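You operate a simulated robot arm through the tools that you are given. There is no shell and no other tool. Be economical: measure what you need, move in short steps, check, and stop when the job is done.

Carry out the task below with a simulated two-armed robot. There is one attempt and no reset: what you move stays moved.

Task
Grease the spindle end, then hold the large wheel and screw the nut on.
Fine: the brush goes back in its cup; the wheel turns a few degrees at most. A coat counts when it lies all over at full strength: go over it till it gets no stronger.

The check looks at the end state, three seconds after you hand in, the way a careful person would. Anything else that was tipped, shoved, dropped, spilled or broken makes it a failure.

Robot
Two 7-joint arms with two-finger parallel grippers on one trunk, on a base that drives. Base frame: it is fixed to the floor where the robot stands at the start and does not move with it; the origin is under the middle of the robot, x ahead of it, y to its left, z up; the surface under the hand at the start is at about z = 0.78. Lengths are in m, angles in rad, forces in N, time in s.
The left shoulder is at the start at [0.07, 0.163, 1.17], the right one opposite. With the tool pointing down near the work surface each hand reaches from about 0.38 to 0.88 m from the robot's upright axis, wherever it stands, measured 20 degrees to its own side. Places, roughly: grease brush (4x4x12 cm) [0.7, 0.1, 0.9]; grease pot [0.9, 0.1, 0.8]; large wheel with a pink band (45x45x22 cm) [1.1, 0.5, 0.7]; spindle [1.1, 0.5, 0.7]; teal brush cup [0.7, 0.1, 0.8]; thread of the spindle [1.1, 0.5, 0.8]. Payload 3.43 kg a hand.
The tool frame of a hand sits at the grasp point between the pads (the TCP): z along the fingers, y along the line on which they close. The tips reach 0.034 m beyond it. Largest opening 0.128 m; finger width 0.024, thickness 0.012; the body of the gripper, 0.048 by 0.13 m, starts 0.096 m behind the TCP.
Orientation is told as [roll, pitch, yaw] about the base's x, y, z axes, in that order, counted from this pose: with the fingers straight down and closing along the base's y, the tool's x points along the base's -x, its y along +y and its z along -z.

Tools
- The arms move only by the tool apply_moves. It takes "left_targets", "right_targets" or both (then of equal length, played together; a hand with none holds still); each is a list of rows, each an object of numbers (a shift or turn left out is 0, a gripper value left out holds the last): "tx", "ty", "tz": the shift along the tool's x, y, z in mm; "wx", "wy", "wz": the turn, a rotation vector about the tool's x, y, z in rad. In form: [{"tx": .., "ty": .., "tz": .., "wx": .., "wy": .., "wz": ..}, ...]. A call has 1 to 20 rows; each row is the pose to reach, as a shift and turn from the pose commanded when the call began, along the tool's axes at that moment. "left_hand" and "right_hand" are, for a hand that has rows, the opening, from 0 (shut) to 1 (fully open), set as the call begins (left out, the last holds). Each row takes 0.2 s and may step no farther than 0.05 m and 0.15 rad from the row before; otherwise, or with a gripper value out of range, the whole call is refused. Where a pose cannot be reached the arm comes as near as it can. A force on the tool above 50 N (or 10 N above the force at the start of the call, whichever is more), or a blocked arm, ends the call early, and 0.2 s more pass. The fingers move at their own pace (about 0.153 m/s each) and stop on an object; they squeeze with about 25 N. The grip force told is the motor's: it shows also when the fingers shut on nothing. Time passes only in rows, and 0.2 s behind the last, so rows that repeat a pose let the fingers close. The reply holds the time, the measured pose of the TCP, the force on the tool along the base axes, the opening and the grip force, in the units named above and with some noise, with the torque about the TCP (base axes, N m) and any sound that the robot's microphone picked up.
- Cameras (640 x 400 px; columns grow to the right, rows downward): "scene" is now at [0.1353, 0.0344, 1.4149]; the picture's right is [0.35, -0.94, 0.00], its down [-0.41, -0.16, -0.90] and it looks along [0.84, 0.32, -0.44] (base axes); focal length 258 px, centre (320, 200). "left" rides on the left gripper at [0.076, 0.011, -0.16] in its tool frame; the picture's right is [-0.15, 0.99, 0.00], its down [-0.88, -0.13, -0.46] and it looks along [-0.45, -0.07, 0.89] (tool axes); focal length 234 px, centre (320, 200). "right" rides on the right gripper at [0.076, -0.011, -0.16] in its tool frame; the picture's right is [0.15, 0.99, 0.00], its down [-0.88, 0.13, -0.46] and it looks along [-0.45, 0.07, 0.89] (tool axes); focal length 234 px, centre (320, 200). There is no depth. A picture from a camera that has moved, and an enlarged one, comes with that camera's place and axes in the base frame and with its lens.
- capture(camera): a new picture of that camera. The clock stands still meanwhile.
- move_column(by): slides the trunk up (or, below 0, down) by that many m; the arms and the scene camera ride with it, the base frame stays. It gives what a move gives, with no picture.
- base_move(legs): drives the robot by 1 to 6 legs, each [ahead, left, turn to the left] in m, m and rad, along the robot's own axes; the way and the turn of a leg run together, so that a leg with both is an arc; at most 1.5 m and 3.142 rad a leg. The arms and the cameras ride along, it lands a little off, and it stops where it bumps. It gives what a move gives.
- head_to(pan, tilt): turns the head with the scene camera to pan (to the left, within 1.501 rad either way) and tilt (down, from -0.506 to 1.204), counted from straight ahead of the robot. It gives what a move gives.
- close_up(camera, box): a new picture of the part [left, top, right, bottom] of that camera's present view, enlarged. The clock stands still meanwhile.
- job_done(): hands the job in; it is judged then, once.

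Go step by step. Nothing tells you exact positions but the pictures and the camera data: compare them with the known pose of the tool, close in by small moves and look again before you grip or let go. The budget is 120 turns and 108 pictures, counting those below and the enlarged ones. Unless the task says otherwise, let go and move clear before handing in, and close with one line.

The tools are called after "Call:" as name(argument=value, ...) on one line, values as JSON. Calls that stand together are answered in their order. apply_moves: Moves the arms, as the interface text tells. Its arguments: {"type":"object","properties":{"left_targets":{"type":"array"},"left_hand":{"type":"number"},"right_targets":{"type":"array"},"right_hand":{"type":"number"}},"required":[]} The other tools are called the same way: move_column (by) slides the trunk up or down; base_move (legs) drives the base; head_to (pan, tilt) turns the head that bears the scene camera; capture (camera) takes a picture; close_up (camera, box) takes an enlarged picture of a part of a camera's view; job_done () hands the job in.

At the start:

```text
t: 0.0
left_tcp_pos: [0.5264, 0.494, 1.1533]
left_ee_rot: [-0.001, 0.0, 0.001]
left_contact_force: [0.1, -0.6, 0.7]
left_ft_torque: [0.02, -0.02, 0.01]
left_finger_gap: 0.1281
left_gripper_force: 0.1
right_tcp_pos: [0.5625, -0.0056, 1.2301]
right_ee_rot: [0.0, 0.001, -0.001]
right_contact_force: [0.9, -1.1, 0.4]
right_ft_torque: [0.01, -0.01, -0.03]
right_finger_gap: 0.1279
right_gripper_force: 0.0
trunk travel left (down, up): [-0.65, 0.29]
robot x, y, heading: [-0.0006, -0.002, -0.0]
head pan, tilt: [0.361, 0.456]
```

scene: 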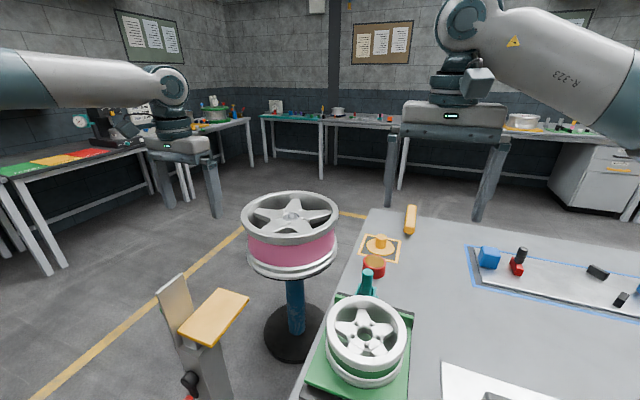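
right: 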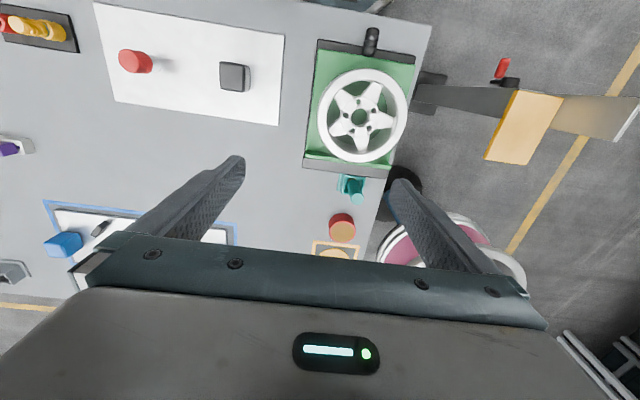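
left: 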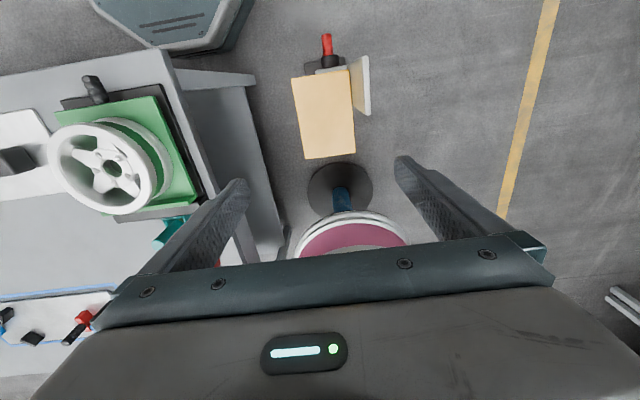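

I see the large wheel with a pink band on a stand, and the table with cup and brush, grease pot, and a nut probably on a yellow-marked pad. I'll look closer.

Call:
close_up(camera="scene", box=[330, 190, 450, 310])

Call:
close_up(camera="scene", box=[230, 170, 350, 290])

```text
3.33 times, centred on (390, 250) of scene
camera zoom: at [0.1353, 0.0344, 1.4149], right [0.35, -0.94, 0.0], down [-0.41, -0.16, -0.9], along [0.84, 0.32, -0.44], focal length 861 px, centre (87, 33)
```

zoom: 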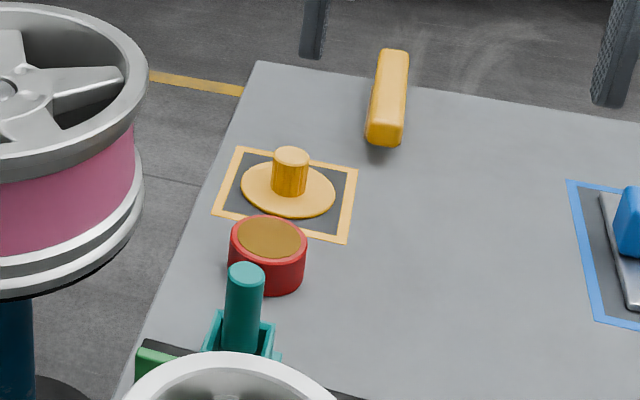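

```text
3.33 times, centred on (290, 230) of scene
camera zoom: at [0.1353, 0.0344, 1.4149], right [0.35, -0.94, 0.0], down [-0.41, -0.16, -0.9], along [0.84, 0.32, -0.44], focal length 861 px, centre (420, 100)
```

zoom: 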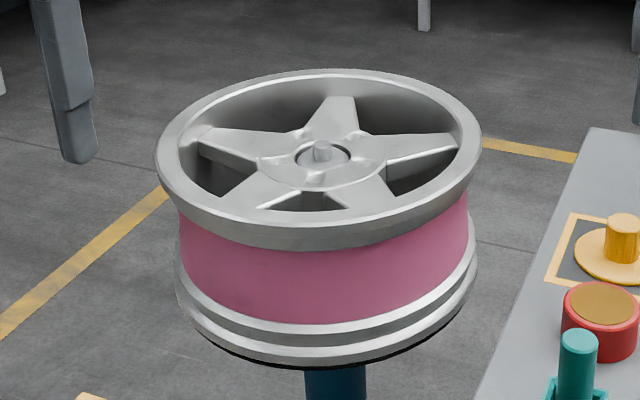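

The nut (yellow, with a knob) is at about (1.01, 0.11), the pot at (0.88, 0.11), the brush handle at (0.72, 0.11) and the spindle near (1.1, 0.55). The spindle is out of reach from here, so I check the floor space for driving.

Call:
head_to(pan=0.5, tilt=1.15)

Call:
capture(camera="scene")

Call:
head_to(pan=1.1, tilt=0.7)

Call:
capture(camera="scene")

```text
t: 1.1
left_tcp_pos: [0.5274, 0.4933, 1.1544]
left_ee_rot: [0.001, 0.0, -0.001]
left_contact_force: [-0.1, -0.2, -0.7]
left_ft_torque: [0.01, 0.01, -0.01]
left_finger_gap: 0.128
left_gripper_force: 0.1
right_tcp_pos: [0.564, -0.0057, 1.2309]
right_ee_rot: [-0.001, 0.0, 0.0]
right_contact_force: [-0.2, -0.5, 0.1]
right_ft_torque: [-0.01, 0.02, 0.0]
right_finger_gap: 0.128
right_gripper_force: 0.3
trunk travel left (down, up): [-0.65, 0.29]
robot x, y, heading: [-0.0009, 0.001, 0.001]
head pan, tilt: [0.499, 1.15]
```

```text
102 pictures are left
camera scene: at [0.1018, 0.0305, 1.3601], right [0.48, -0.88, 0.0], down [-0.8, -0.44, -0.41], along [0.36, 0.2, -0.91], focal length 258 px, centre (320, 200)
```

scene: 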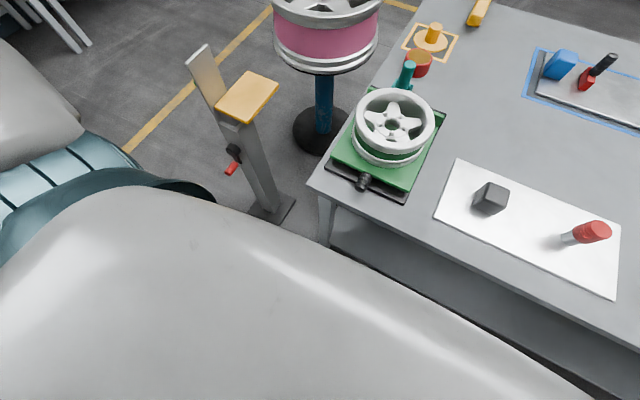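

```text
t: 2.1
left_tcp_pos: [0.5267, 0.4931, 1.1543]
left_ee_rot: [0.001, 0.0, -0.001]
left_contact_force: [0.3, 0.6, -0.2]
left_ft_torque: [0.0, 0.0, 0.01]
left_finger_gap: 0.128
left_gripper_force: 0.1
right_tcp_pos: [0.5646, -0.0036, 1.2313]
right_ee_rot: [0.0, 0.001, 0.001]
right_contact_force: [-0.5, -1.0, 0.7]
right_ft_torque: [-0.01, 0.04, -0.06]
right_finger_gap: 0.1277
right_gripper_force: 0.0
trunk travel left (down, up): [-0.65, 0.29]
robot x, y, heading: [0.0011, 0.0011, 0.0]
head pan, tilt: [1.1, 0.7]
```

```text
101 pictures are left
camera scene: at [0.0881, 0.0776, 1.3931], right [0.89, -0.45, 0.0], down [-0.29, -0.57, -0.76], along [0.35, 0.68, -0.64], focal length 258 px, centre (320, 200)
```

scene: 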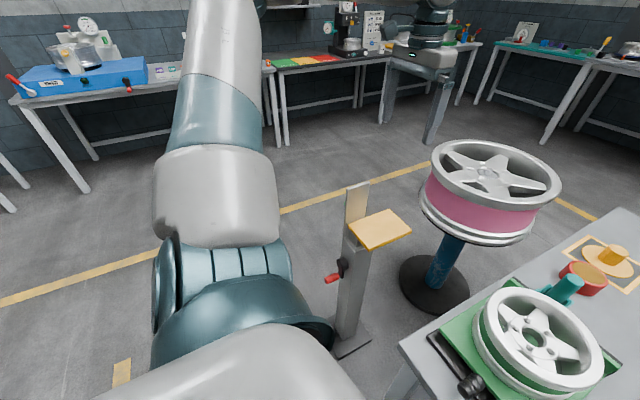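

A stand with a wooden rest blocks the direct way, so I'll have to drive round. I look straight down to see how big the robot's base is.

Call:
head_to(pan=-0.1, tilt=1.2)

Call:
capture(camera="scene")

```text
t: 3.5
left_tcp_pos: [0.5267, 0.4927, 1.1534]
left_ee_rot: [-0.001, 0.0, 0.001]
left_contact_force: [0.3, 0.1, -0.1]
left_ft_torque: [-0.03, 0.02, -0.02]
left_finger_gap: 0.128
left_gripper_force: 0.2
right_tcp_pos: [0.5637, -0.0057, 1.2312]
right_ee_rot: [-0.001, 0.0, -0.001]
right_contact_force: [0.9, 0.0, 0.0]
right_ft_torque: [-0.03, 0.04, -0.01]
right_finger_gap: 0.1282
right_gripper_force: 0.0
trunk travel left (down, up): [-0.65, 0.29]
robot x, y, heading: [-0.0004, -0.0028, -0.0]
head pan, tilt: [-0.099, 1.201]
```

```text
100 pictures are left
camera scene: at [0.1051, -0.0036, 1.3572], right [-0.1, -1.0, 0.0], down [-0.93, 0.09, -0.36], along [0.36, -0.04, -0.93], focal length 258 px, centre (320, 200)
```

scene: 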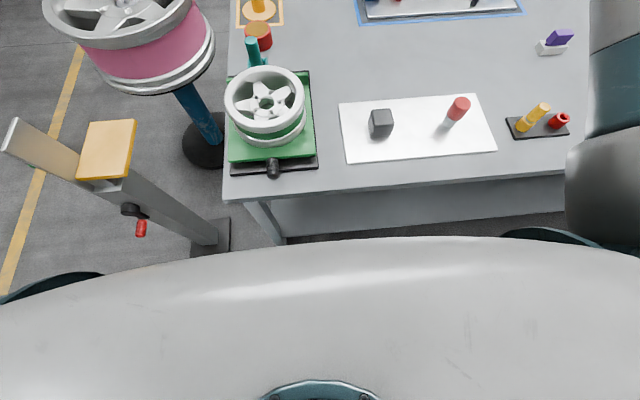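

The base isn't visible, so I'll keep generous clearances. The spot just behind the table's far-left corner, around (1.7, 0.35) facing back, should reach everything, so I drive round the wheel to it.

Call:
base_move(legs=[[0, 1.2, 0], [1.3, 0, 0], [0.45, 0, 0], [0, 0, -3.14159]])

Call:
head_to(pan=0.2, tilt=0.75)

Call:
capture(camera="scene")

```text
t: 25.4
left_tcp_pos: [1.1866, 0.7342, 1.1522]
left_ee_rot: [0.0, -0.002, 3.075]
left_contact_force: [0.2, 0.2, -0.4]
left_ft_torque: [-0.02, 0.03, 0.02]
left_finger_gap: 0.1278
left_gripper_force: 0.0
right_tcp_pos: [1.1839, 1.2343, 1.2314]
right_ee_rot: [-0.002, 0.001, 3.073]
right_contact_force: [-0.2, 0.1, -0.6]
right_ft_torque: [0.02, 0.01, 0.03]
right_finger_gap: 0.128
right_gripper_force: 0.1
trunk travel left (down, up): [-0.65, 0.29]
robot x, y, heading: [1.7465, 1.1918, 3.074]
head pan, tilt: [-0.099, 1.201]
```

```text
t: 26.3
left_tcp_pos: [1.1852, 0.7349, 1.1534]
left_ee_rot: [0.0, 0.001, 3.076]
left_contact_force: [0.9, 0.0, 0.5]
left_ft_torque: [0.01, -0.02, -0.01]
left_finger_gap: 0.1281
left_gripper_force: 0.0
right_tcp_pos: [1.1847, 1.2344, 1.2315]
right_ee_rot: [0.002, 0.002, 3.074]
right_contact_force: [0.4, 0.1, 0.0]
right_ft_torque: [0.0, 0.02, 0.01]
right_finger_gap: 0.1281
right_gripper_force: 0.0
trunk travel left (down, up): [-0.65, 0.29]
robot x, y, heading: [1.7443, 1.1879, 3.074]
head pan, tilt: [0.201, 0.75]
```

```text
99 pictures are left
camera scene: at [1.6122, 1.1848, 1.3889], right [-0.13, 0.99, 0.0], down [0.68, 0.09, -0.73], along [-0.72, -0.1, -0.68], focal length 258 px, centre (320, 200)
```

scene: 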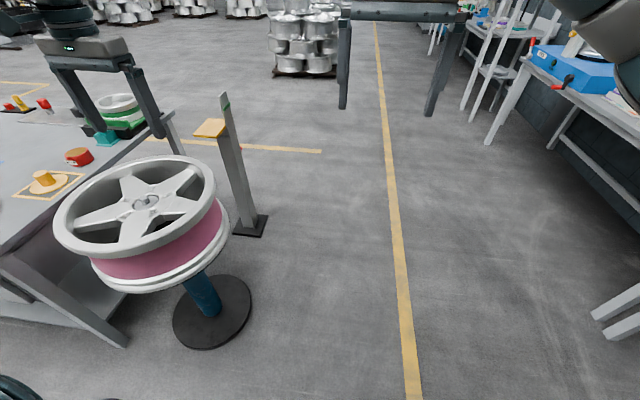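

Arrived at (1.745, 1.19) with nothing touched. Now I straighten the heading and slide across behind the wheel and table.

Call:
base_move(legs=[[0, 0, 0.067], [0, 0.8, 0]])

Call:
head_to(pan=0.1, tilt=0.8)

Call:
capture(camera="scene")

```text
t: 31.1
left_tcp_pos: [1.2142, -0.1071, 1.153]
left_ee_rot: [-0.001, -0.001, 3.138]
left_contact_force: [-0.2, -0.5, 0.1]
left_ft_torque: [-0.03, -0.02, 0.02]
left_finger_gap: 0.1281
left_gripper_force: 0.0
right_tcp_pos: [1.1784, 0.3928, 1.2298]
right_ee_rot: [-0.002, 0.0, 3.137]
right_contact_force: [0.3, 0.5, 0.6]
right_ft_torque: [0.0, 0.02, 0.01]
right_finger_gap: 0.1281
right_gripper_force: 0.2
trunk travel left (down, up): [-0.65, 0.29]
robot x, y, heading: [1.7474, 0.3866, 3.142]
head pan, tilt: [0.201, 0.75]
```

```text
t: 31.8
left_tcp_pos: [1.2139, -0.1067, 1.1535]
left_ee_rot: [0.0, -0.001, 3.138]
left_contact_force: [0.3, -0.7, 0.3]
left_ft_torque: [0.02, -0.02, -0.01]
left_finger_gap: 0.1279
left_gripper_force: 0.1
right_tcp_pos: [1.18, 0.3923, 1.2308]
right_ee_rot: [0.0, 0.0, 3.136]
right_contact_force: [0.4, -0.2, 0.0]
right_ft_torque: [0.02, 0.04, 0.02]
right_finger_gap: 0.1278
right_gripper_force: 0.1
trunk travel left (down, up): [-0.65, 0.29]
robot x, y, heading: [1.7419, 0.3844, 3.131]
head pan, tilt: [0.099, 0.799]
```

```text
98 pictures are left
camera scene: at [1.6115, 0.3782, 1.3849], right [-0.09, 1.0, 0.0], down [0.71, 0.07, -0.7], along [-0.69, -0.07, -0.72], focal length 258 px, centre (320, 200)
```

scene: 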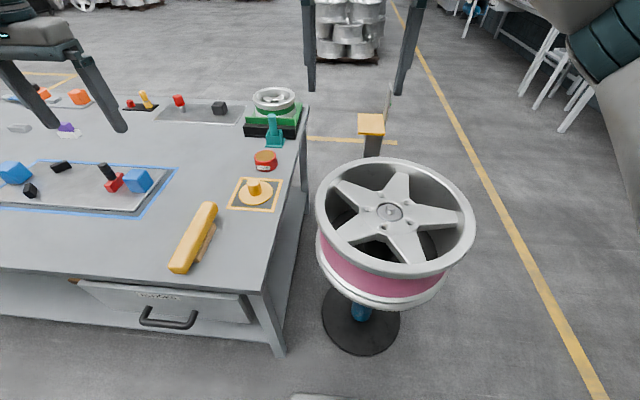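

The base's front edge just shows at the bottom of the picture. I look down more steeply to measure it before closing in.

Call:
head_to(pan=0.0, tilt=1.2)

Call:
capture(camera="scene")

```text
t: 32.6
left_tcp_pos: [1.2147, -0.1066, 1.1536]
left_ee_rot: [-0.002, 0.0, 3.138]
left_contact_force: [1.0, -0.5, 0.5]
left_ft_torque: [0.05, 0.0, 0.0]
left_finger_gap: 0.1281
left_gripper_force: 0.1
right_tcp_pos: [1.1794, 0.3925, 1.2311]
right_ee_rot: [0.001, 0.001, 3.136]
right_contact_force: [0.5, 0.7, 0.6]
right_ft_torque: [-0.01, 0.02, 0.01]
right_finger_gap: 0.128
right_gripper_force: 0.0
trunk travel left (down, up): [-0.65, 0.29]
robot x, y, heading: [1.7435, 0.3874, 3.135]
head pan, tilt: [0.0, 1.201]
```

```text
97 pictures are left
camera scene: at [1.6359, 0.3864, 1.3573], right [0.0, 1.0, 0.0], down [0.93, 0.0, -0.36], along [-0.36, 0.0, -0.93], focal length 258 px, centre (320, 200)
```

scene: 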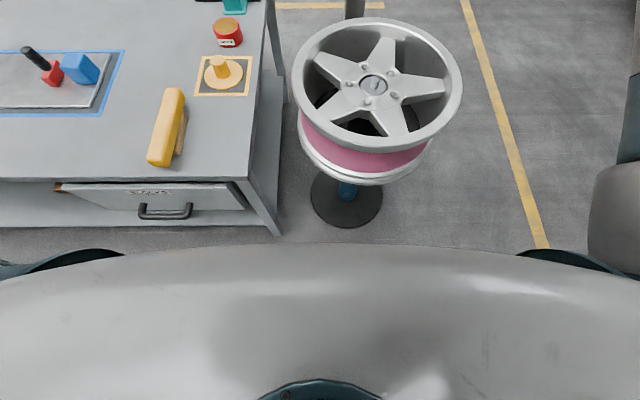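

What I saw is the torso, and the base below it stays hidden. I close in moderately to about (1.64, 0.48), turned 0.4 rad right, which leaves over 0.3 m to the stand's foot and the table corner.

Call:
base_move(legs=[[0, -0.095, 0], [0.1, 0, 0], [0, 0, -0.4]])

Call:
head_to(pan=0.5, tilt=0.7)

Call:
capture(camera="scene")

Call:
capture(camera="left")

```text
t: 35.7
left_tcp_pos: [0.9642, 0.2363, 1.153]
left_ee_rot: [0.0, 0.0, 2.734]
left_contact_force: [0.2, -0.1, 0.4]
left_ft_torque: [0.0, -0.01, -0.02]
left_finger_gap: 0.128
left_gripper_force: 0.1
right_tcp_pos: [1.1288, 0.7086, 1.2299]
right_ee_rot: [0.0, -0.001, 2.733]
right_contact_force: [0.2, 0.2, 0.6]
right_ft_torque: [0.01, 0.01, 0.01]
right_finger_gap: 0.1282
right_gripper_force: 0.0
trunk travel left (down, up): [-0.65, 0.29]
robot x, y, heading: [1.6427, 0.4777, 2.732]
head pan, tilt: [0.0, 1.201]
```

```text
t: 36.6
left_tcp_pos: [0.9637, 0.2354, 1.1549]
left_ee_rot: [0.0, 0.0, 2.734]
left_contact_force: [0.2, -0.3, 0.2]
left_ft_torque: [0.02, -0.03, -0.02]
left_finger_gap: 0.1279
left_gripper_force: 0.0
right_tcp_pos: [1.1277, 0.708, 1.2293]
right_ee_rot: [0.001, 0.0, 2.733]
right_contact_force: [-0.5, 0.4, 0.0]
right_ft_torque: [0.0, -0.04, 0.0]
right_finger_gap: 0.128
right_gripper_force: 0.0
trunk travel left (down, up): [-0.65, 0.29]
robot x, y, heading: [1.6436, 0.4811, 2.737]
head pan, tilt: [0.499, 0.7]
```

```text
96 pictures are left
camera scene: at [1.5122, 0.4928, 1.3931], right [-0.09, 1.0, 0.0], down [0.64, 0.06, -0.76], along [-0.76, -0.07, -0.65], focal length 258 px, centre (320, 200)
```

scene: 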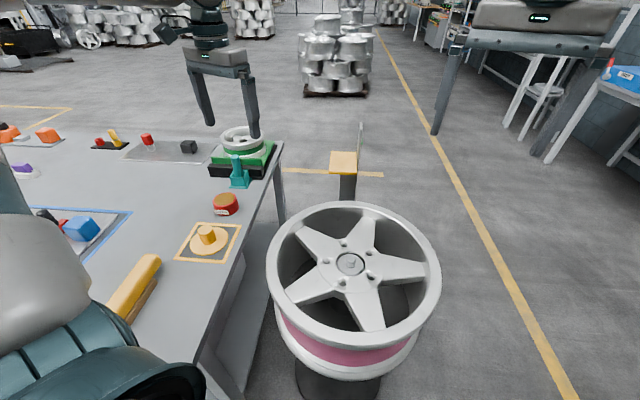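

```text
95 pictures are left
camera left: at [1.0289, 0.195, 1.3122], right [-0.53, -0.85, 0.0], down [-0.76, 0.47, 0.46], along [-0.39, 0.24, -0.89], focal length 234 px, centre (320, 200)
```

left: 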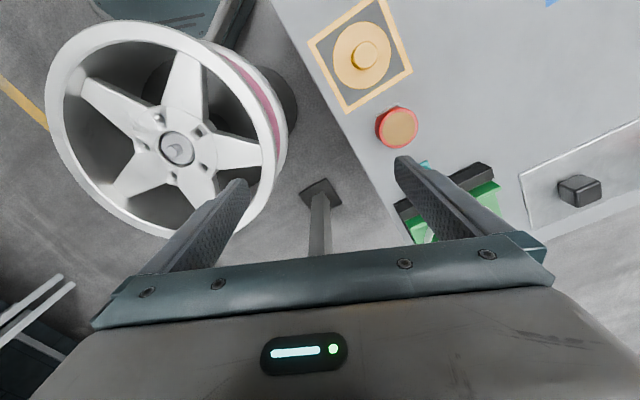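

Good position. Zoomed views next, to locate the brush, pot, nut and spindle precisely.

Call:
close_up(camera="scene", box=[160, 130, 280, 270])

Call:
close_up(camera="scene", box=[260, 190, 450, 380])

Call:
close_up(camera="left", box=[90, 60, 260, 230])

```text
2.86 times, centred on (220, 200) of scene
camera zoom: at [1.5122, 0.4928, 1.3931], right [-0.09, 1.0, 0.0], down [0.64, 0.06, -0.76], along [-0.76, -0.07, -0.65], focal length 738 px, centre (606, 200)
```

zoom: 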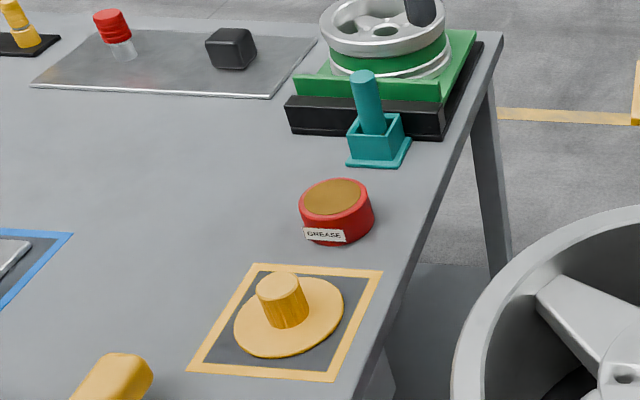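

```text
2.11 times, centred on (355, 285) of scene
camera zoom: at [1.5122, 0.4928, 1.3931], right [-0.09, 1.0, 0.0], down [0.64, 0.06, -0.76], along [-0.76, -0.07, -0.65], focal length 544 px, centre (246, 21)
```

zoom: 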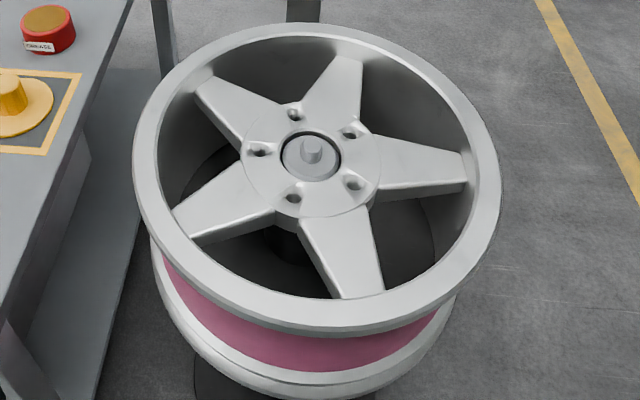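

```text
2.35 times, centred on (175, 145) of left
camera zoom: at [1.0289, 0.195, 1.3122], right [-0.53, -0.85, 0.0], down [-0.76, 0.47, 0.46], along [-0.39, 0.24, -0.89], focal length 551 px, centre (661, 329)
```

zoom: 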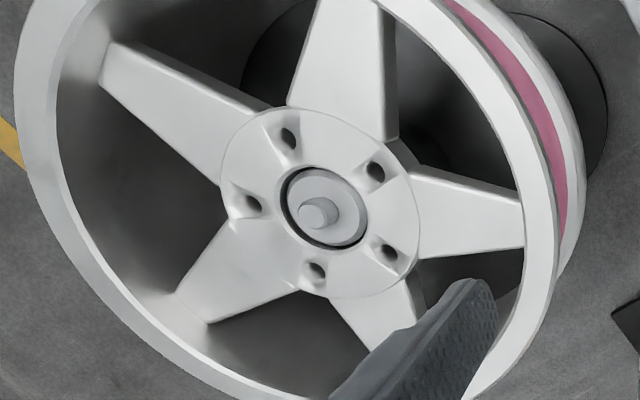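

Triangulated: brush handle top about (0.726, 0.111, 0.903), spindle tip about (1.08, 0.537, 0.83). I move the left hand towards the brush, turning it so it closes along y.

Call:
apply_moves(left_targets=[{"tx": -22, "ty": 32, "tz": 15, "wz": -0.136}, {"tx": -44, "ty": 64, "tz": 30, "wz": -0.272}, {"tx": -66, "ty": 97, "tz": 45, "wz": -0.408}, {"tx": -88, "ty": 129, "tz": 60, "wz": -0.408}, {"tx": -109, "ty": 161, "tz": 74, "wz": -0.408}], left_hand=1)

```text
t: 37.9
left_tcp_pos: [0.7982, 0.1299, 1.0766]
left_ee_rot: [0.0, 0.002, -3.14]
left_contact_force: [0.0, 0.3, 1.2]
left_ft_torque: [-0.02, -0.04, 0.01]
left_finger_gap: 0.1279
left_gripper_force: 0.0
right_tcp_pos: [1.1276, 0.7066, 1.2297]
right_ee_rot: [-0.001, 0.003, 2.732]
right_contact_force: [-0.2, 0.1, 0.1]
right_ft_torque: [0.05, -0.06, -0.01]
right_finger_gap: 0.1277
right_gripper_force: 0.0
trunk travel left (down, up): [-0.65, 0.29]
robot x, y, heading: [1.6453, 0.4768, 2.734]
head pan, tilt: [0.499, 0.7]
```

Now tilt the hand outward by 0.4 rad and move above the brush, then look.

Call:
apply_moves(left_targets=[{"tx": -24, "ty": 7, "tz": 18, "wy": -0.14}, {"tx": -48, "ty": 13, "tz": 36, "wy": -0.28}, {"tx": -72, "ty": 19, "tz": 52, "wy": -0.4}])

Call:
capture(camera="left")

Call:
close_up(camera="scene", box=[160, 60, 300, 200])

```text
t: 38.6
left_tcp_pos: [0.727, 0.1125, 1.0277]
left_ee_rot: [0.001, -0.403, 3.142]
left_contact_force: [0.0, 0.5, 0.8]
left_ft_torque: [0.04, -0.02, 0.02]
left_finger_gap: 0.1277
left_gripper_force: 0.0
right_tcp_pos: [1.129, 0.7077, 1.2295]
right_ee_rot: [0.001, 0.0, 2.733]
right_contact_force: [0.2, -1.0, -0.1]
right_ft_torque: [-0.02, 0.0, -0.05]
right_finger_gap: 0.1281
right_gripper_force: 0.1
trunk travel left (down, up): [-0.65, 0.29]
robot x, y, heading: [1.6443, 0.4786, 2.736]
head pan, tilt: [0.499, 0.7]
```

```text
91 pictures are left
camera left: at [0.8582, 0.1006, 1.1438], right [-0.14, -0.99, 0.06], down [-0.63, 0.13, 0.76], along [-0.76, 0.07, -0.64], focal length 234 px, centre (320, 200)
```

left: 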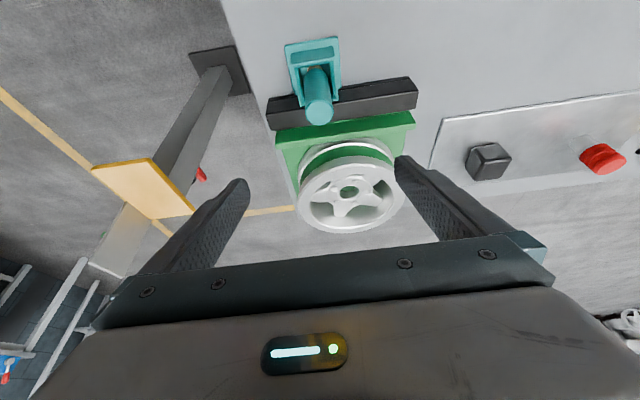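

```text
2.86 times, centred on (230, 130) of scene
camera zoom: at [1.5119, 0.4926, 1.3932], right [-0.09, 1.0, 0.0], down [0.64, 0.06, -0.76], along [-0.76, -0.07, -0.64], focal length 738 px, centre (577, 400)
```

zoom: 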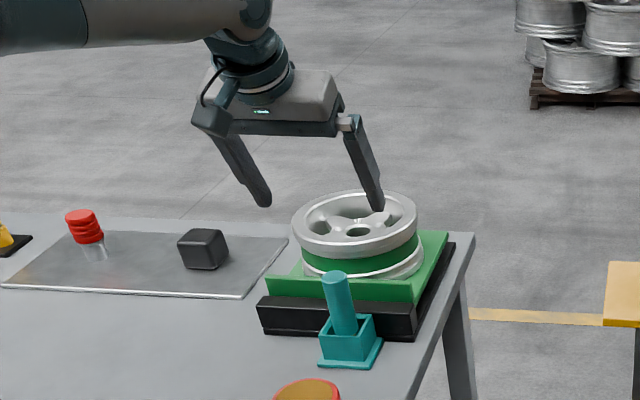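

The handle top is confirmed at (0.725, 0.108, 0.903) and the hand is centred above it. I lower straight down around the handle.

Call:
apply_moves(left_targets=[{"tx": 15, "ty": 1, "tz": 36}, {"tx": 29, "ty": 2, "tz": 71}, {"tx": 43, "ty": 4, "tz": 107}, {"tx": 58, "ty": 4, "tz": 142}])

Call:
capture(camera="left")

Call:
close_up(camera="scene", box=[160, 60, 300, 200])

```text
t: 39.6
left_tcp_pos: [0.7255, 0.1078, 0.8725]
left_ee_rot: [0.002, -0.401, 3.143]
left_contact_force: [-0.2, 0.5, -0.1]
left_ft_torque: [0.0, 0.03, 0.03]
left_finger_gap: 0.1281
left_gripper_force: 0.1
right_tcp_pos: [1.1274, 0.709, 1.2295]
right_ee_rot: [0.0, 0.002, 2.735]
right_contact_force: [0.3, -0.1, -0.2]
right_ft_torque: [-0.01, -0.06, 0.01]
right_finger_gap: 0.128
right_gripper_force: 0.0
trunk travel left (down, up): [-0.65, 0.29]
robot x, y, heading: [1.6438, 0.4784, 2.733]
head pan, tilt: [0.499, 0.7]
```

```text
89 pictures are left
camera left: at [0.8573, 0.0966, 0.9885], right [-0.13, -0.99, 0.06], down [-0.63, 0.13, 0.76], along [-0.76, 0.07, -0.64], focal length 234 px, centre (320, 200)
```

left: 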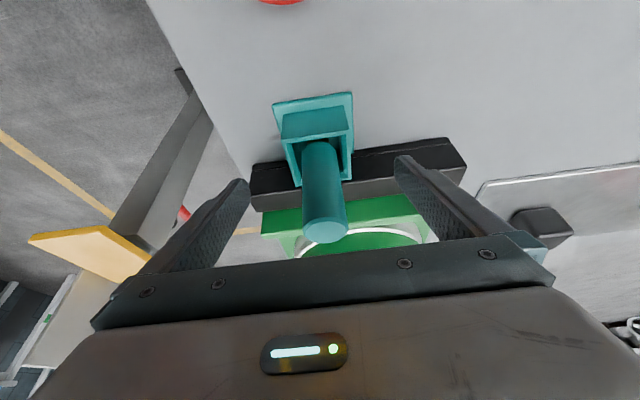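

```text
2.86 times, centred on (230, 130) of scene
camera zoom: at [1.5109, 0.4942, 1.3931], right [-0.09, 1.0, 0.0], down [0.64, 0.06, -0.76], along [-0.76, -0.07, -0.65], focal length 738 px, centre (577, 400)
```

zoom: 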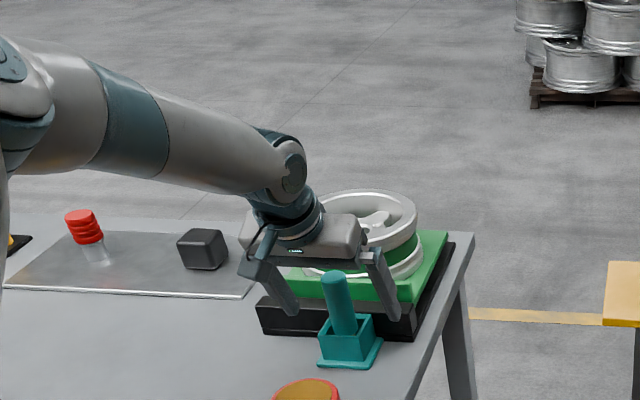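

Handle sits midway between the fingers. Close on it.

Call:
apply_moves(left_targets=[{}, {}, {}, {}], left_hand=0)

Call:
capture(camera="left")

```text
t: 40.6
left_tcp_pos: [0.7265, 0.1068, 0.8723]
left_ee_rot: [0.0, -0.4, 3.142]
left_contact_force: [-0.6, -1.3, 0.4]
left_ft_torque: [-0.03, 0.01, 0.02]
left_finger_gap: 0.0309
left_gripper_force: 25.0
right_tcp_pos: [1.1285, 0.7076, 1.2297]
right_ee_rot: [-0.001, 0.001, 2.734]
right_contact_force: [-0.3, -0.3, 0.3]
right_ft_torque: [-0.02, 0.0, -0.02]
right_finger_gap: 0.128
right_gripper_force: 0.1
trunk travel left (down, up): [-0.65, 0.29]
robot x, y, heading: [1.6458, 0.4786, 2.733]
head pan, tilt: [0.499, 0.7]
```

```text
87 pictures are left
camera left: at [0.8581, 0.0959, 0.9892], right [-0.14, -0.99, 0.06], down [-0.63, 0.13, 0.76], along [-0.76, 0.07, -0.64], focal length 234 px, centre (320, 200)
```

left: 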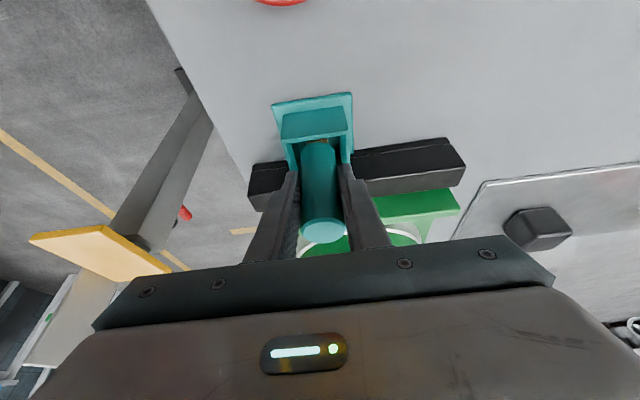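

Gripped (gap 31 mm) with TCP at (0.726, 0.107, 0.872) in the cup, which I remember for putting it back. Lift straight up.

Call:
apply_moves(left_targets=[{"tx": -10, "tz": -23}, {"tx": -24, "tz": -58}, {"tx": -39, "tz": -92}, {"tx": -58, "tz": -138}, {"tx": -58, "tz": -138}])

Call:
close_up(camera="scene", box=[160, 80, 300, 220])

Call:
capture(camera="left")

```text
t: 41.9
left_tcp_pos: [0.728, 0.1062, 1.0212]
left_ee_rot: [0.001, -0.399, -3.142]
left_contact_force: [0.0, 0.1, 0.1]
left_ft_torque: [0.01, -0.03, 0.04]
left_finger_gap: 0.0308
left_gripper_force: 24.9
right_tcp_pos: [1.1285, 0.7075, 1.2303]
right_ee_rot: [-0.001, 0.0, 2.734]
right_contact_force: [-0.6, 0.9, -0.7]
right_ft_torque: [0.0, -0.02, 0.01]
right_finger_gap: 0.1281
right_gripper_force: 0.0
trunk travel left (down, up): [-0.65, 0.29]
robot x, y, heading: [1.6452, 0.4758, 2.732]
head pan, tilt: [0.499, 0.7]
```

```text
2.86 times, centred on (230, 150) of scene
camera zoom: at [1.5112, 0.4927, 1.3931], right [-0.09, 1.0, 0.0], down [0.64, 0.06, -0.76], along [-0.76, -0.07, -0.64], focal length 738 px, centre (577, 343)
```

zoom: 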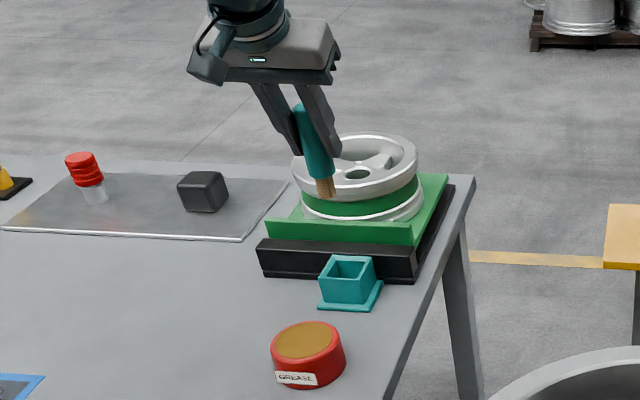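

```text
85 pictures are left
camera left: at [0.8587, 0.0955, 1.1385], right [-0.13, -0.99, 0.06], down [-0.63, 0.13, 0.76], along [-0.76, 0.07, -0.64], focal length 234 px, centre (320, 200)
```

left: 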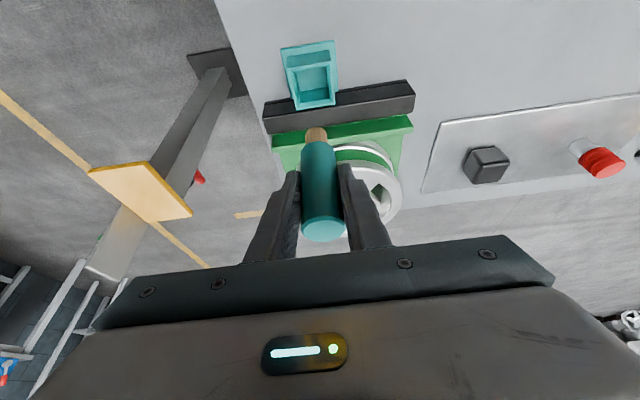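

The brush came out cleanly and hangs vertical, with its bristle tip about 90 mm below the TCP. Next, over the grease pot at (0.869, 0.107) and partly down.

Call:
apply_moves(left_targets=[{"tx": 43, "ty": -1, "tz": -18}, {"tx": 87, "ty": -1, "tz": -37}, {"tx": 130, "ty": -1, "tz": -55}, {"tx": 145, "ty": -1, "tz": -20}, {"tx": 159, "ty": -1, "tz": 14}, {"tx": 159, "ty": -1, "tz": 14}])

Call:
close_up(camera="scene", box=[160, 120, 300, 260])

Call:
capture(camera="left")

```text
t: 43.2
left_tcp_pos: [0.869, 0.1086, 0.9486]
left_ee_rot: [0.001, -0.402, -3.142]
left_contact_force: [-0.3, 0.7, -0.9]
left_ft_torque: [0.02, -0.01, -0.01]
left_finger_gap: 0.0307
left_gripper_force: 25.2
right_tcp_pos: [1.1296, 0.7081, 1.2314]
right_ee_rot: [0.001, 0.001, 2.734]
right_contact_force: [0.4, -0.5, -0.1]
right_ft_torque: [0.01, -0.01, -0.01]
right_finger_gap: 0.128
right_gripper_force: 0.1
trunk travel left (down, up): [-0.65, 0.29]
robot x, y, heading: [1.6456, 0.4749, 2.734]
head pan, tilt: [0.499, 0.7]
```

```text
2.86 times, centred on (230, 190) of scene
camera zoom: at [1.5131, 0.4929, 1.3933], right [-0.09, 1.0, 0.0], down [0.64, 0.06, -0.77], along [-0.76, -0.07, -0.64], focal length 738 px, centre (577, 229)
```

zoom: 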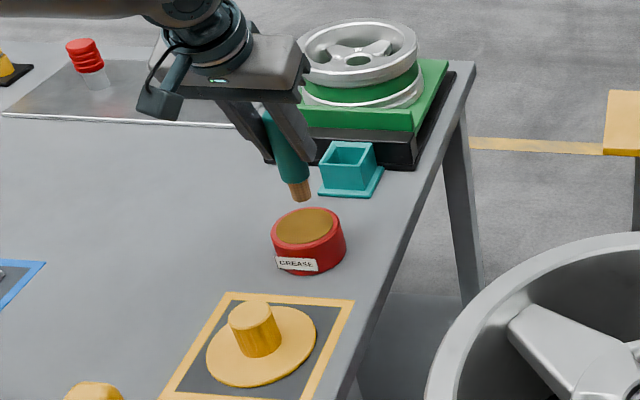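

```text
83 pictures are left
camera left: at [1.0005, 0.0982, 1.0657], right [-0.13, -0.99, 0.06], down [-0.63, 0.13, 0.76], along [-0.76, 0.07, -0.64], focal length 234 px, centre (320, 200)
```

left: 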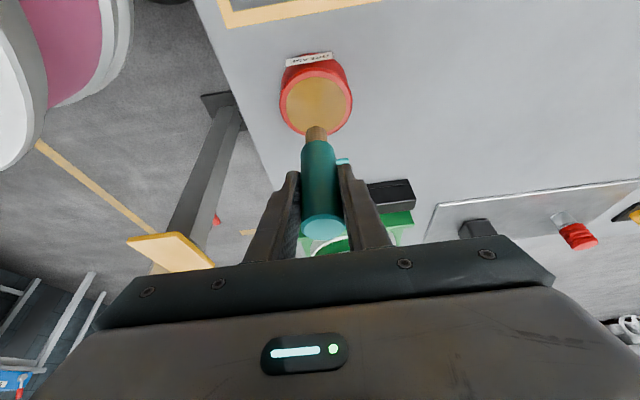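

The bristle tip is over the pot. I lower it into the grease gently.

Call:
apply_moves(left_targets=[{"tx": 6, "tz": 14}, {"tx": 12, "tz": 28}, {"tx": 16, "tz": 37}, {"tx": 16, "tz": 37}])

Call:
close_up(camera="scene", box=[180, 140, 280, 240])

```text
t: 44.2
left_tcp_pos: [0.867, 0.1096, 0.9129]
left_ee_rot: [-0.001, -0.408, 3.141]
left_contact_force: [-4.0, -5.8, 21.0]
left_ft_torque: [-0.53, 0.44, 0.07]
left_finger_gap: 0.0305
left_gripper_force: 25.1
right_tcp_pos: [1.1311, 0.7087, 1.2309]
right_ee_rot: [0.001, -0.003, 2.733]
right_contact_force: [1.0, 0.3, -0.5]
right_ft_torque: [0.0, 0.01, 0.01]
right_finger_gap: 0.1282
right_gripper_force: 0.1
trunk travel left (down, up): [-0.65, 0.29]
robot x, y, heading: [1.6435, 0.4788, 2.734]
head pan, tilt: [0.499, 0.7]
```

```text
4.00 times, centred on (230, 190) of scene
camera zoom: at [1.5146, 0.4934, 1.3938], right [-0.09, 1.0, 0.0], down [0.64, 0.06, -0.77], along [-0.76, -0.07, -0.64], focal length 1034 px, centre (680, 240)
```

zoom: 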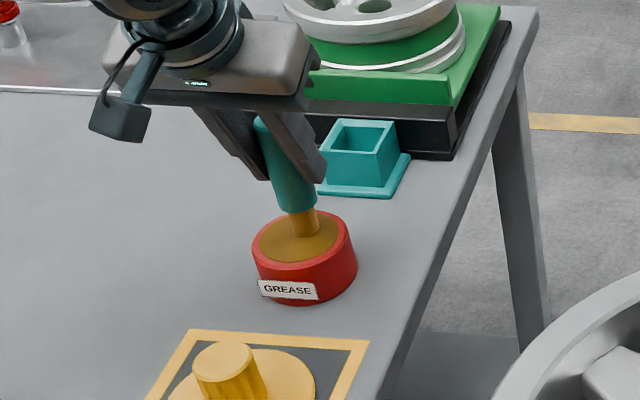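

The bristles press on the grease (21 N). I lift and check whether they are loaded.

Call:
apply_moves(left_targets=[{"tx": -4, "tz": -9}, {"tx": -19, "tz": -46}, {"tx": -39, "tz": -92}, {"tx": -39, "tz": -92}])

Call:
close_up(camera="scene", box=[190, 110, 270, 190])

```text
refused: row 3 steps farther than a row can; nothing moved
```

```text
5.00 times, centred on (230, 150) of scene
camera zoom: at [1.5146, 0.4934, 1.3938], right [-0.09, 1.0, 0.0], down [0.64, 0.06, -0.77], along [-0.76, -0.07, -0.64], focal length 1292 px, centre (770, 450)
```

zoom: 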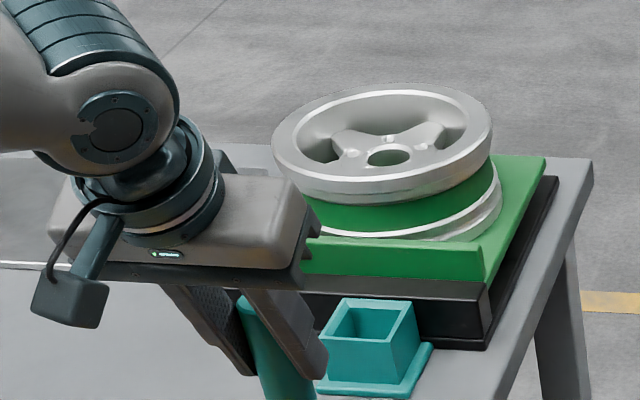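

Step too large; repeat with smaller steps.

Call:
apply_moves(left_targets=[{"tx": -4, "tz": -9}, {"tx": -15, "tz": -36}, {"tx": -27, "tz": -64}, {"tx": -39, "tz": -92}, {"tx": -39, "tz": -92}])

Call:
close_up(camera="scene", box=[180, 120, 280, 220])

```text
t: 45.5
left_tcp_pos: [0.8677, 0.1064, 1.0102]
left_ee_rot: [-0.001, -0.399, -3.142]
left_contact_force: [-0.8, 0.5, -1.0]
left_ft_torque: [0.01, 0.02, 0.02]
left_finger_gap: 0.0307
left_gripper_force: 25.2
right_tcp_pos: [1.1291, 0.7082, 1.2294]
right_ee_rot: [0.001, 0.0, 2.734]
right_contact_force: [-0.3, 0.4, 0.2]
right_ft_torque: [-0.01, -0.03, 0.02]
right_finger_gap: 0.1279
right_gripper_force: 0.1
trunk travel left (down, up): [-0.65, 0.29]
robot x, y, heading: [1.6421, 0.4768, 2.734]
head pan, tilt: [0.499, 0.7]
```

```text
4.00 times, centred on (230, 170) of scene
camera zoom: at [1.5119, 0.4928, 1.3931], right [-0.09, 1.0, 0.0], down [0.64, 0.06, -0.76], along [-0.76, -0.07, -0.64], focal length 1034 px, centre (680, 320)
```

zoom: 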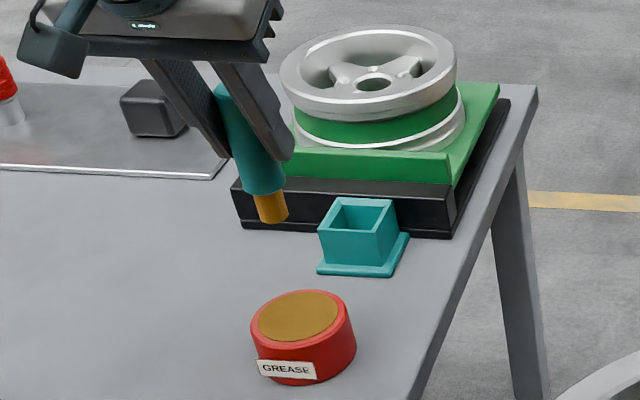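

The bristles are loaded with grease. To pin down the spindle end precisely I use the right hand's camera too.

Call:
capture(camera="right")

Call:
close_up(camera="scene", box=[320, 230, 400, 310])

```text
79 pictures are left
camera right: at [1.2021, 0.6879, 1.3898], right [-0.26, -0.97, 0.0], down [-0.86, 0.23, 0.46], along [-0.44, 0.12, -0.89], focal length 234 px, centre (320, 200)
```

right: 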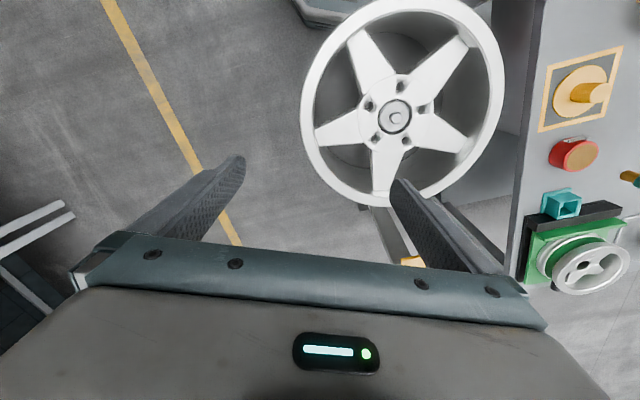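

```text
5.00 times, centred on (360, 270) of scene
camera zoom: at [1.5119, 0.4928, 1.3931], right [-0.09, 1.0, 0.0], down [0.64, 0.06, -0.76], along [-0.76, -0.07, -0.64], focal length 1292 px, centre (120, -150)
```

zoom: 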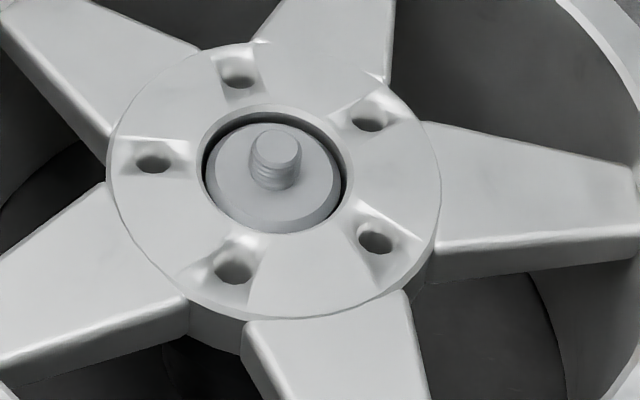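

Call:
close_up(camera="right", box=[354, 78, 434, 158])

```text
5.00 times, centred on (394, 118) of right
camera zoom: at [1.2021, 0.6879, 1.3898], right [-0.26, -0.97, 0.0], down [-0.86, 0.23, 0.46], along [-0.44, 0.12, -0.89], focal length 1171 px, centre (-50, 610)
```

zoom: 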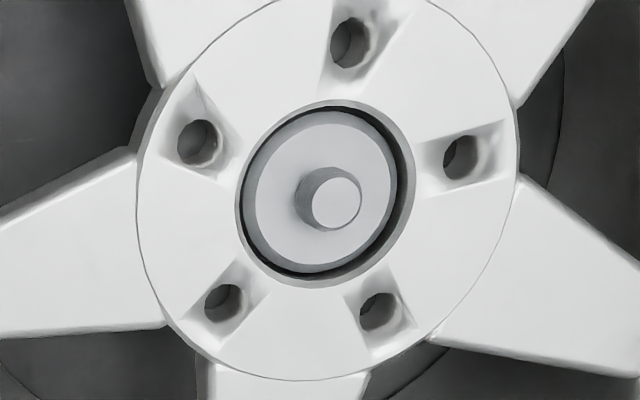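

Three views agree: the thread is a stub ~24 mm thick, tip at (1.084, 0.539, 0.838), about 30 mm long. I carry the brush over to above it.

Call:
apply_moves(left_targets=[{"tx": 18, "ty": -39, "tz": -8}, {"tx": 35, "ty": -79, "tz": -17}, {"tx": 53, "ty": -118, "tz": -25}, {"tx": 71, "ty": -157, "tz": -34}, {"tx": 89, "ty": -197, "tz": -42}, {"tx": 106, "ty": -236, "tz": -51}, {"tx": 124, "ty": -276, "tz": -59}, {"tx": 142, "ty": -315, "tz": -68}, {"tx": 160, "ty": -354, "tz": -76}, {"tx": 177, "ty": -394, "tz": -85}, {"tx": 195, "ty": -433, "tz": -93}, {"tx": 195, "ty": -433, "tz": -93}])

Call:
close_up(camera="scene", box=[270, 150, 430, 310])

Call:
capture(camera="right")

```text
t: 48.0
left_tcp_pos: [1.0841, 0.5421, 1.0182]
left_ee_rot: [0.001, -0.401, -3.14]
left_contact_force: [0.4, 0.2, -0.8]
left_ft_torque: [0.02, -0.04, -0.04]
left_finger_gap: 0.0308
left_gripper_force: 24.7
right_tcp_pos: [1.1288, 0.7056, 1.2315]
right_ee_rot: [0.001, -0.002, 2.735]
right_contact_force: [0.2, -0.6, 0.3]
right_ft_torque: [0.01, 0.04, 0.01]
right_finger_gap: 0.1281
right_gripper_force: 0.0
trunk travel left (down, up): [-0.65, 0.29]
robot x, y, heading: [1.6428, 0.478, 2.73]
head pan, tilt: [0.499, 0.7]
```

```text
2.50 times, centred on (350, 230) of scene
camera zoom: at [1.5129, 0.4919, 1.3933], right [-0.09, 1.0, 0.0], down [0.64, 0.06, -0.77], along [-0.76, -0.07, -0.64], focal length 646 px, centre (245, 125)
```

zoom: 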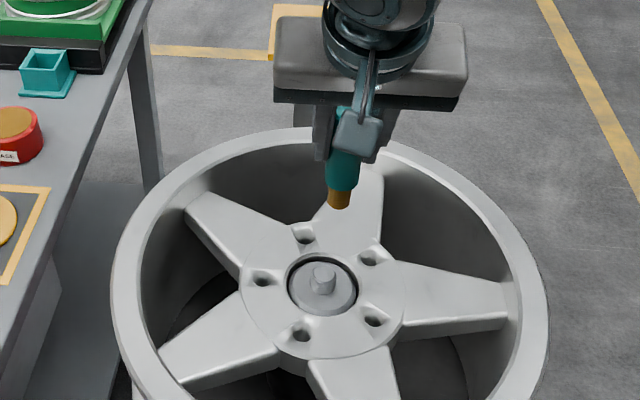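

```text
75 pictures are left
camera right: at [1.2031, 0.6869, 1.3903], right [-0.26, -0.97, 0.0], down [-0.86, 0.23, 0.46], along [-0.44, 0.12, -0.89], focal length 234 px, centre (320, 200)
```

right: 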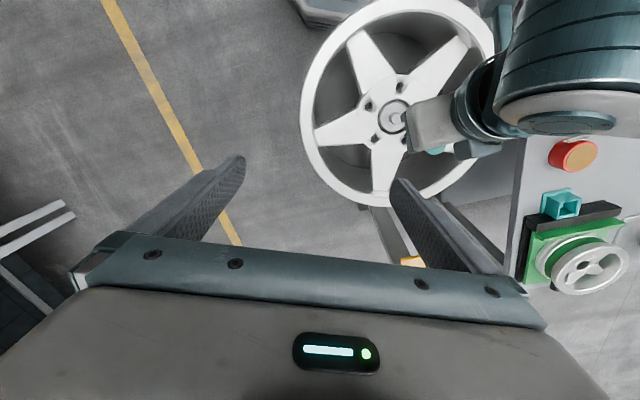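

The brush hangs right above the thread. I lower it onto the end face.

Call:
apply_moves(left_targets=[{"tx": 12, "ty": 3, "tz": 29}, {"tx": 24, "ty": 4, "tz": 57}, {"tx": 32, "ty": 4, "tz": 77}, {"tx": 36, "ty": 4, "tz": 86}, {"tx": 36, "ty": 4, "tz": 86}])

Call:
close_up(camera="scene", box=[320, 210, 400, 290])

```text
t: 49.2
left_tcp_pos: [1.0777, 0.5206, 0.9343]
left_ee_rot: [-0.002, -0.4, 3.142]
left_contact_force: [0.1, -0.2, 0.1]
left_ft_torque: [0.01, 0.03, 0.0]
left_finger_gap: 0.0308
left_gripper_force: 24.9
left hand out of reach, approached as far as the arm can: row 2, 3, 4, 5
right_tcp_pos: [1.13, 0.7074, 1.2294]
right_ee_rot: [0.001, 0.0, 2.732]
right_contact_force: [0.2, 0.4, -1.7]
right_ft_torque: [0.01, 0.02, 0.0]
right_finger_gap: 0.1281
right_gripper_force: 0.2
trunk travel left (down, up): [-0.65, 0.29]
robot x, y, heading: [1.6422, 0.482, 2.736]
head pan, tilt: [0.499, 0.7]
```

```text
5.00 times, centred on (360, 250) of scene
camera zoom: at [1.5125, 0.493, 1.3932], right [-0.09, 1.0, 0.0], down [0.64, 0.06, -0.76], along [-0.76, -0.07, -0.64], focal length 1292 px, centre (120, -50)
```

zoom: 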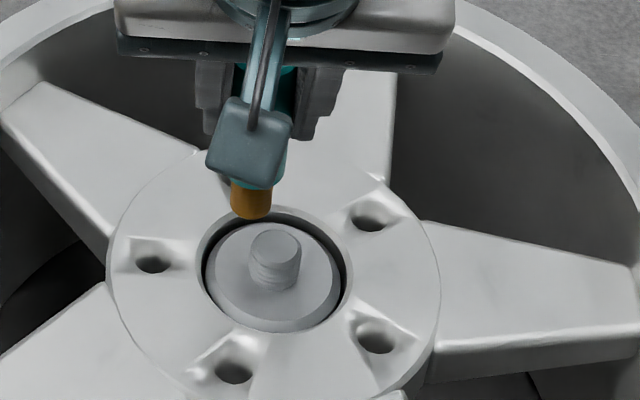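

The arm folds too tightly here with the tilted grip. I raise the brush, back the base off 0.1 m along its heading, and come again.

Call:
apply_moves(left_targets=[{"tx": 20, "ty": -8, "tz": 40}, {"tx": 0, "ty": -8, "tz": -6}])

Call:
base_move(legs=[[-0.1, 0, 0]])

```text
refused: row 2 steps farther than a row can; nothing moved
```

```text
t: 50.4
left_tcp_pos: [1.169, 0.4815, 0.9344]
left_ee_rot: [-0.002, -0.4, 3.141]
left_contact_force: [-1.0, -0.1, 0.3]
left_ft_torque: [-0.03, 0.01, -0.02]
left_finger_gap: 0.0307
left_gripper_force: 25.1
right_tcp_pos: [1.2199, 0.6693, 1.2299]
right_ee_rot: [0.001, -0.001, 2.732]
right_contact_force: [0.2, -0.3, 0.4]
right_ft_torque: [0.04, 0.01, -0.01]
right_finger_gap: 0.128
right_gripper_force: 0.2
trunk travel left (down, up): [-0.65, 0.29]
robot x, y, heading: [1.7337, 0.4442, 2.735]
head pan, tilt: [0.499, 0.7]
```

The arm row was refused, but the base backed off cleanly (the bristles stayed above the wheel). I raise and see where the hand goes.

Call:
apply_moves(left_targets=[{"tx": -8, "tz": -18}, {"tx": -16, "tz": -37}, {"tx": -16, "tz": -37}])

```text
t: 51.2
left_tcp_pos: [1.1684, 0.4821, 0.9746]
left_ee_rot: [-0.002, -0.399, 3.14]
left_contact_force: [-0.5, -0.6, -0.3]
left_ft_torque: [0.0, 0.0, -0.02]
left_finger_gap: 0.0304
left_gripper_force: 25.0
right_tcp_pos: [1.2208, 0.6694, 1.2306]
right_ee_rot: [-0.001, 0.0, 2.731]
right_contact_force: [0.6, -0.2, -0.4]
right_ft_torque: [0.02, 0.03, -0.01]
right_finger_gap: 0.1281
right_gripper_force: 0.0
trunk travel left (down, up): [-0.65, 0.29]
robot x, y, heading: [1.735, 0.4403, 2.733]
head pan, tilt: [0.499, 0.7]
```

Call:
apply_moves(left_targets=[{"tx": -26, "ty": -19, "tz": 11}, {"tx": -52, "ty": -37, "tz": 22}, {"tx": -77, "ty": -56, "tz": 33}, {"tx": -64, "ty": -56, "tz": 65}, {"tx": -64, "ty": -56, "tz": 65}])

Call:
close_up(camera="scene", box=[300, 190, 400, 290])

```text
t: 52.4
left_tcp_pos: [1.0846, 0.504, 0.9535]
left_ee_rot: [-0.002, -0.4, 3.14]
left_contact_force: [-0.2, -0.2, 0.1]
left_ft_torque: [-0.02, -0.02, -0.01]
left_finger_gap: 0.0305
left_gripper_force: 25.0
left hand out of reach, approached as far as the arm can: row 2, 3, 4, 5
right_tcp_pos: [1.2213, 0.67, 1.2313]
right_ee_rot: [-0.001, -0.001, 2.731]
right_contact_force: [-0.2, -0.2, 0.4]
right_ft_torque: [0.02, 0.0, -0.03]
right_finger_gap: 0.1278
right_gripper_force: 0.0
trunk travel left (down, up): [-0.65, 0.29]
robot x, y, heading: [1.7372, 0.4399, 2.729]
head pan, tilt: [0.499, 0.7]
```

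```text
4.00 times, centred on (350, 240) of scene
camera zoom: at [1.6044, 0.4535, 1.3932], right [-0.09, 1.0, 0.0], down [0.64, 0.06, -0.77], along [-0.76, -0.07, -0.64], focal length 1034 px, centre (200, 40)
```

zoom: 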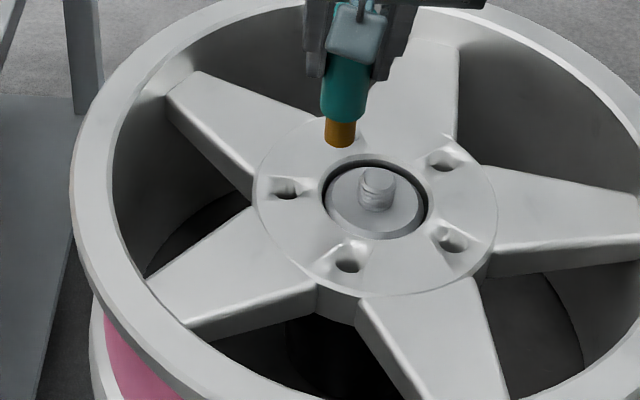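

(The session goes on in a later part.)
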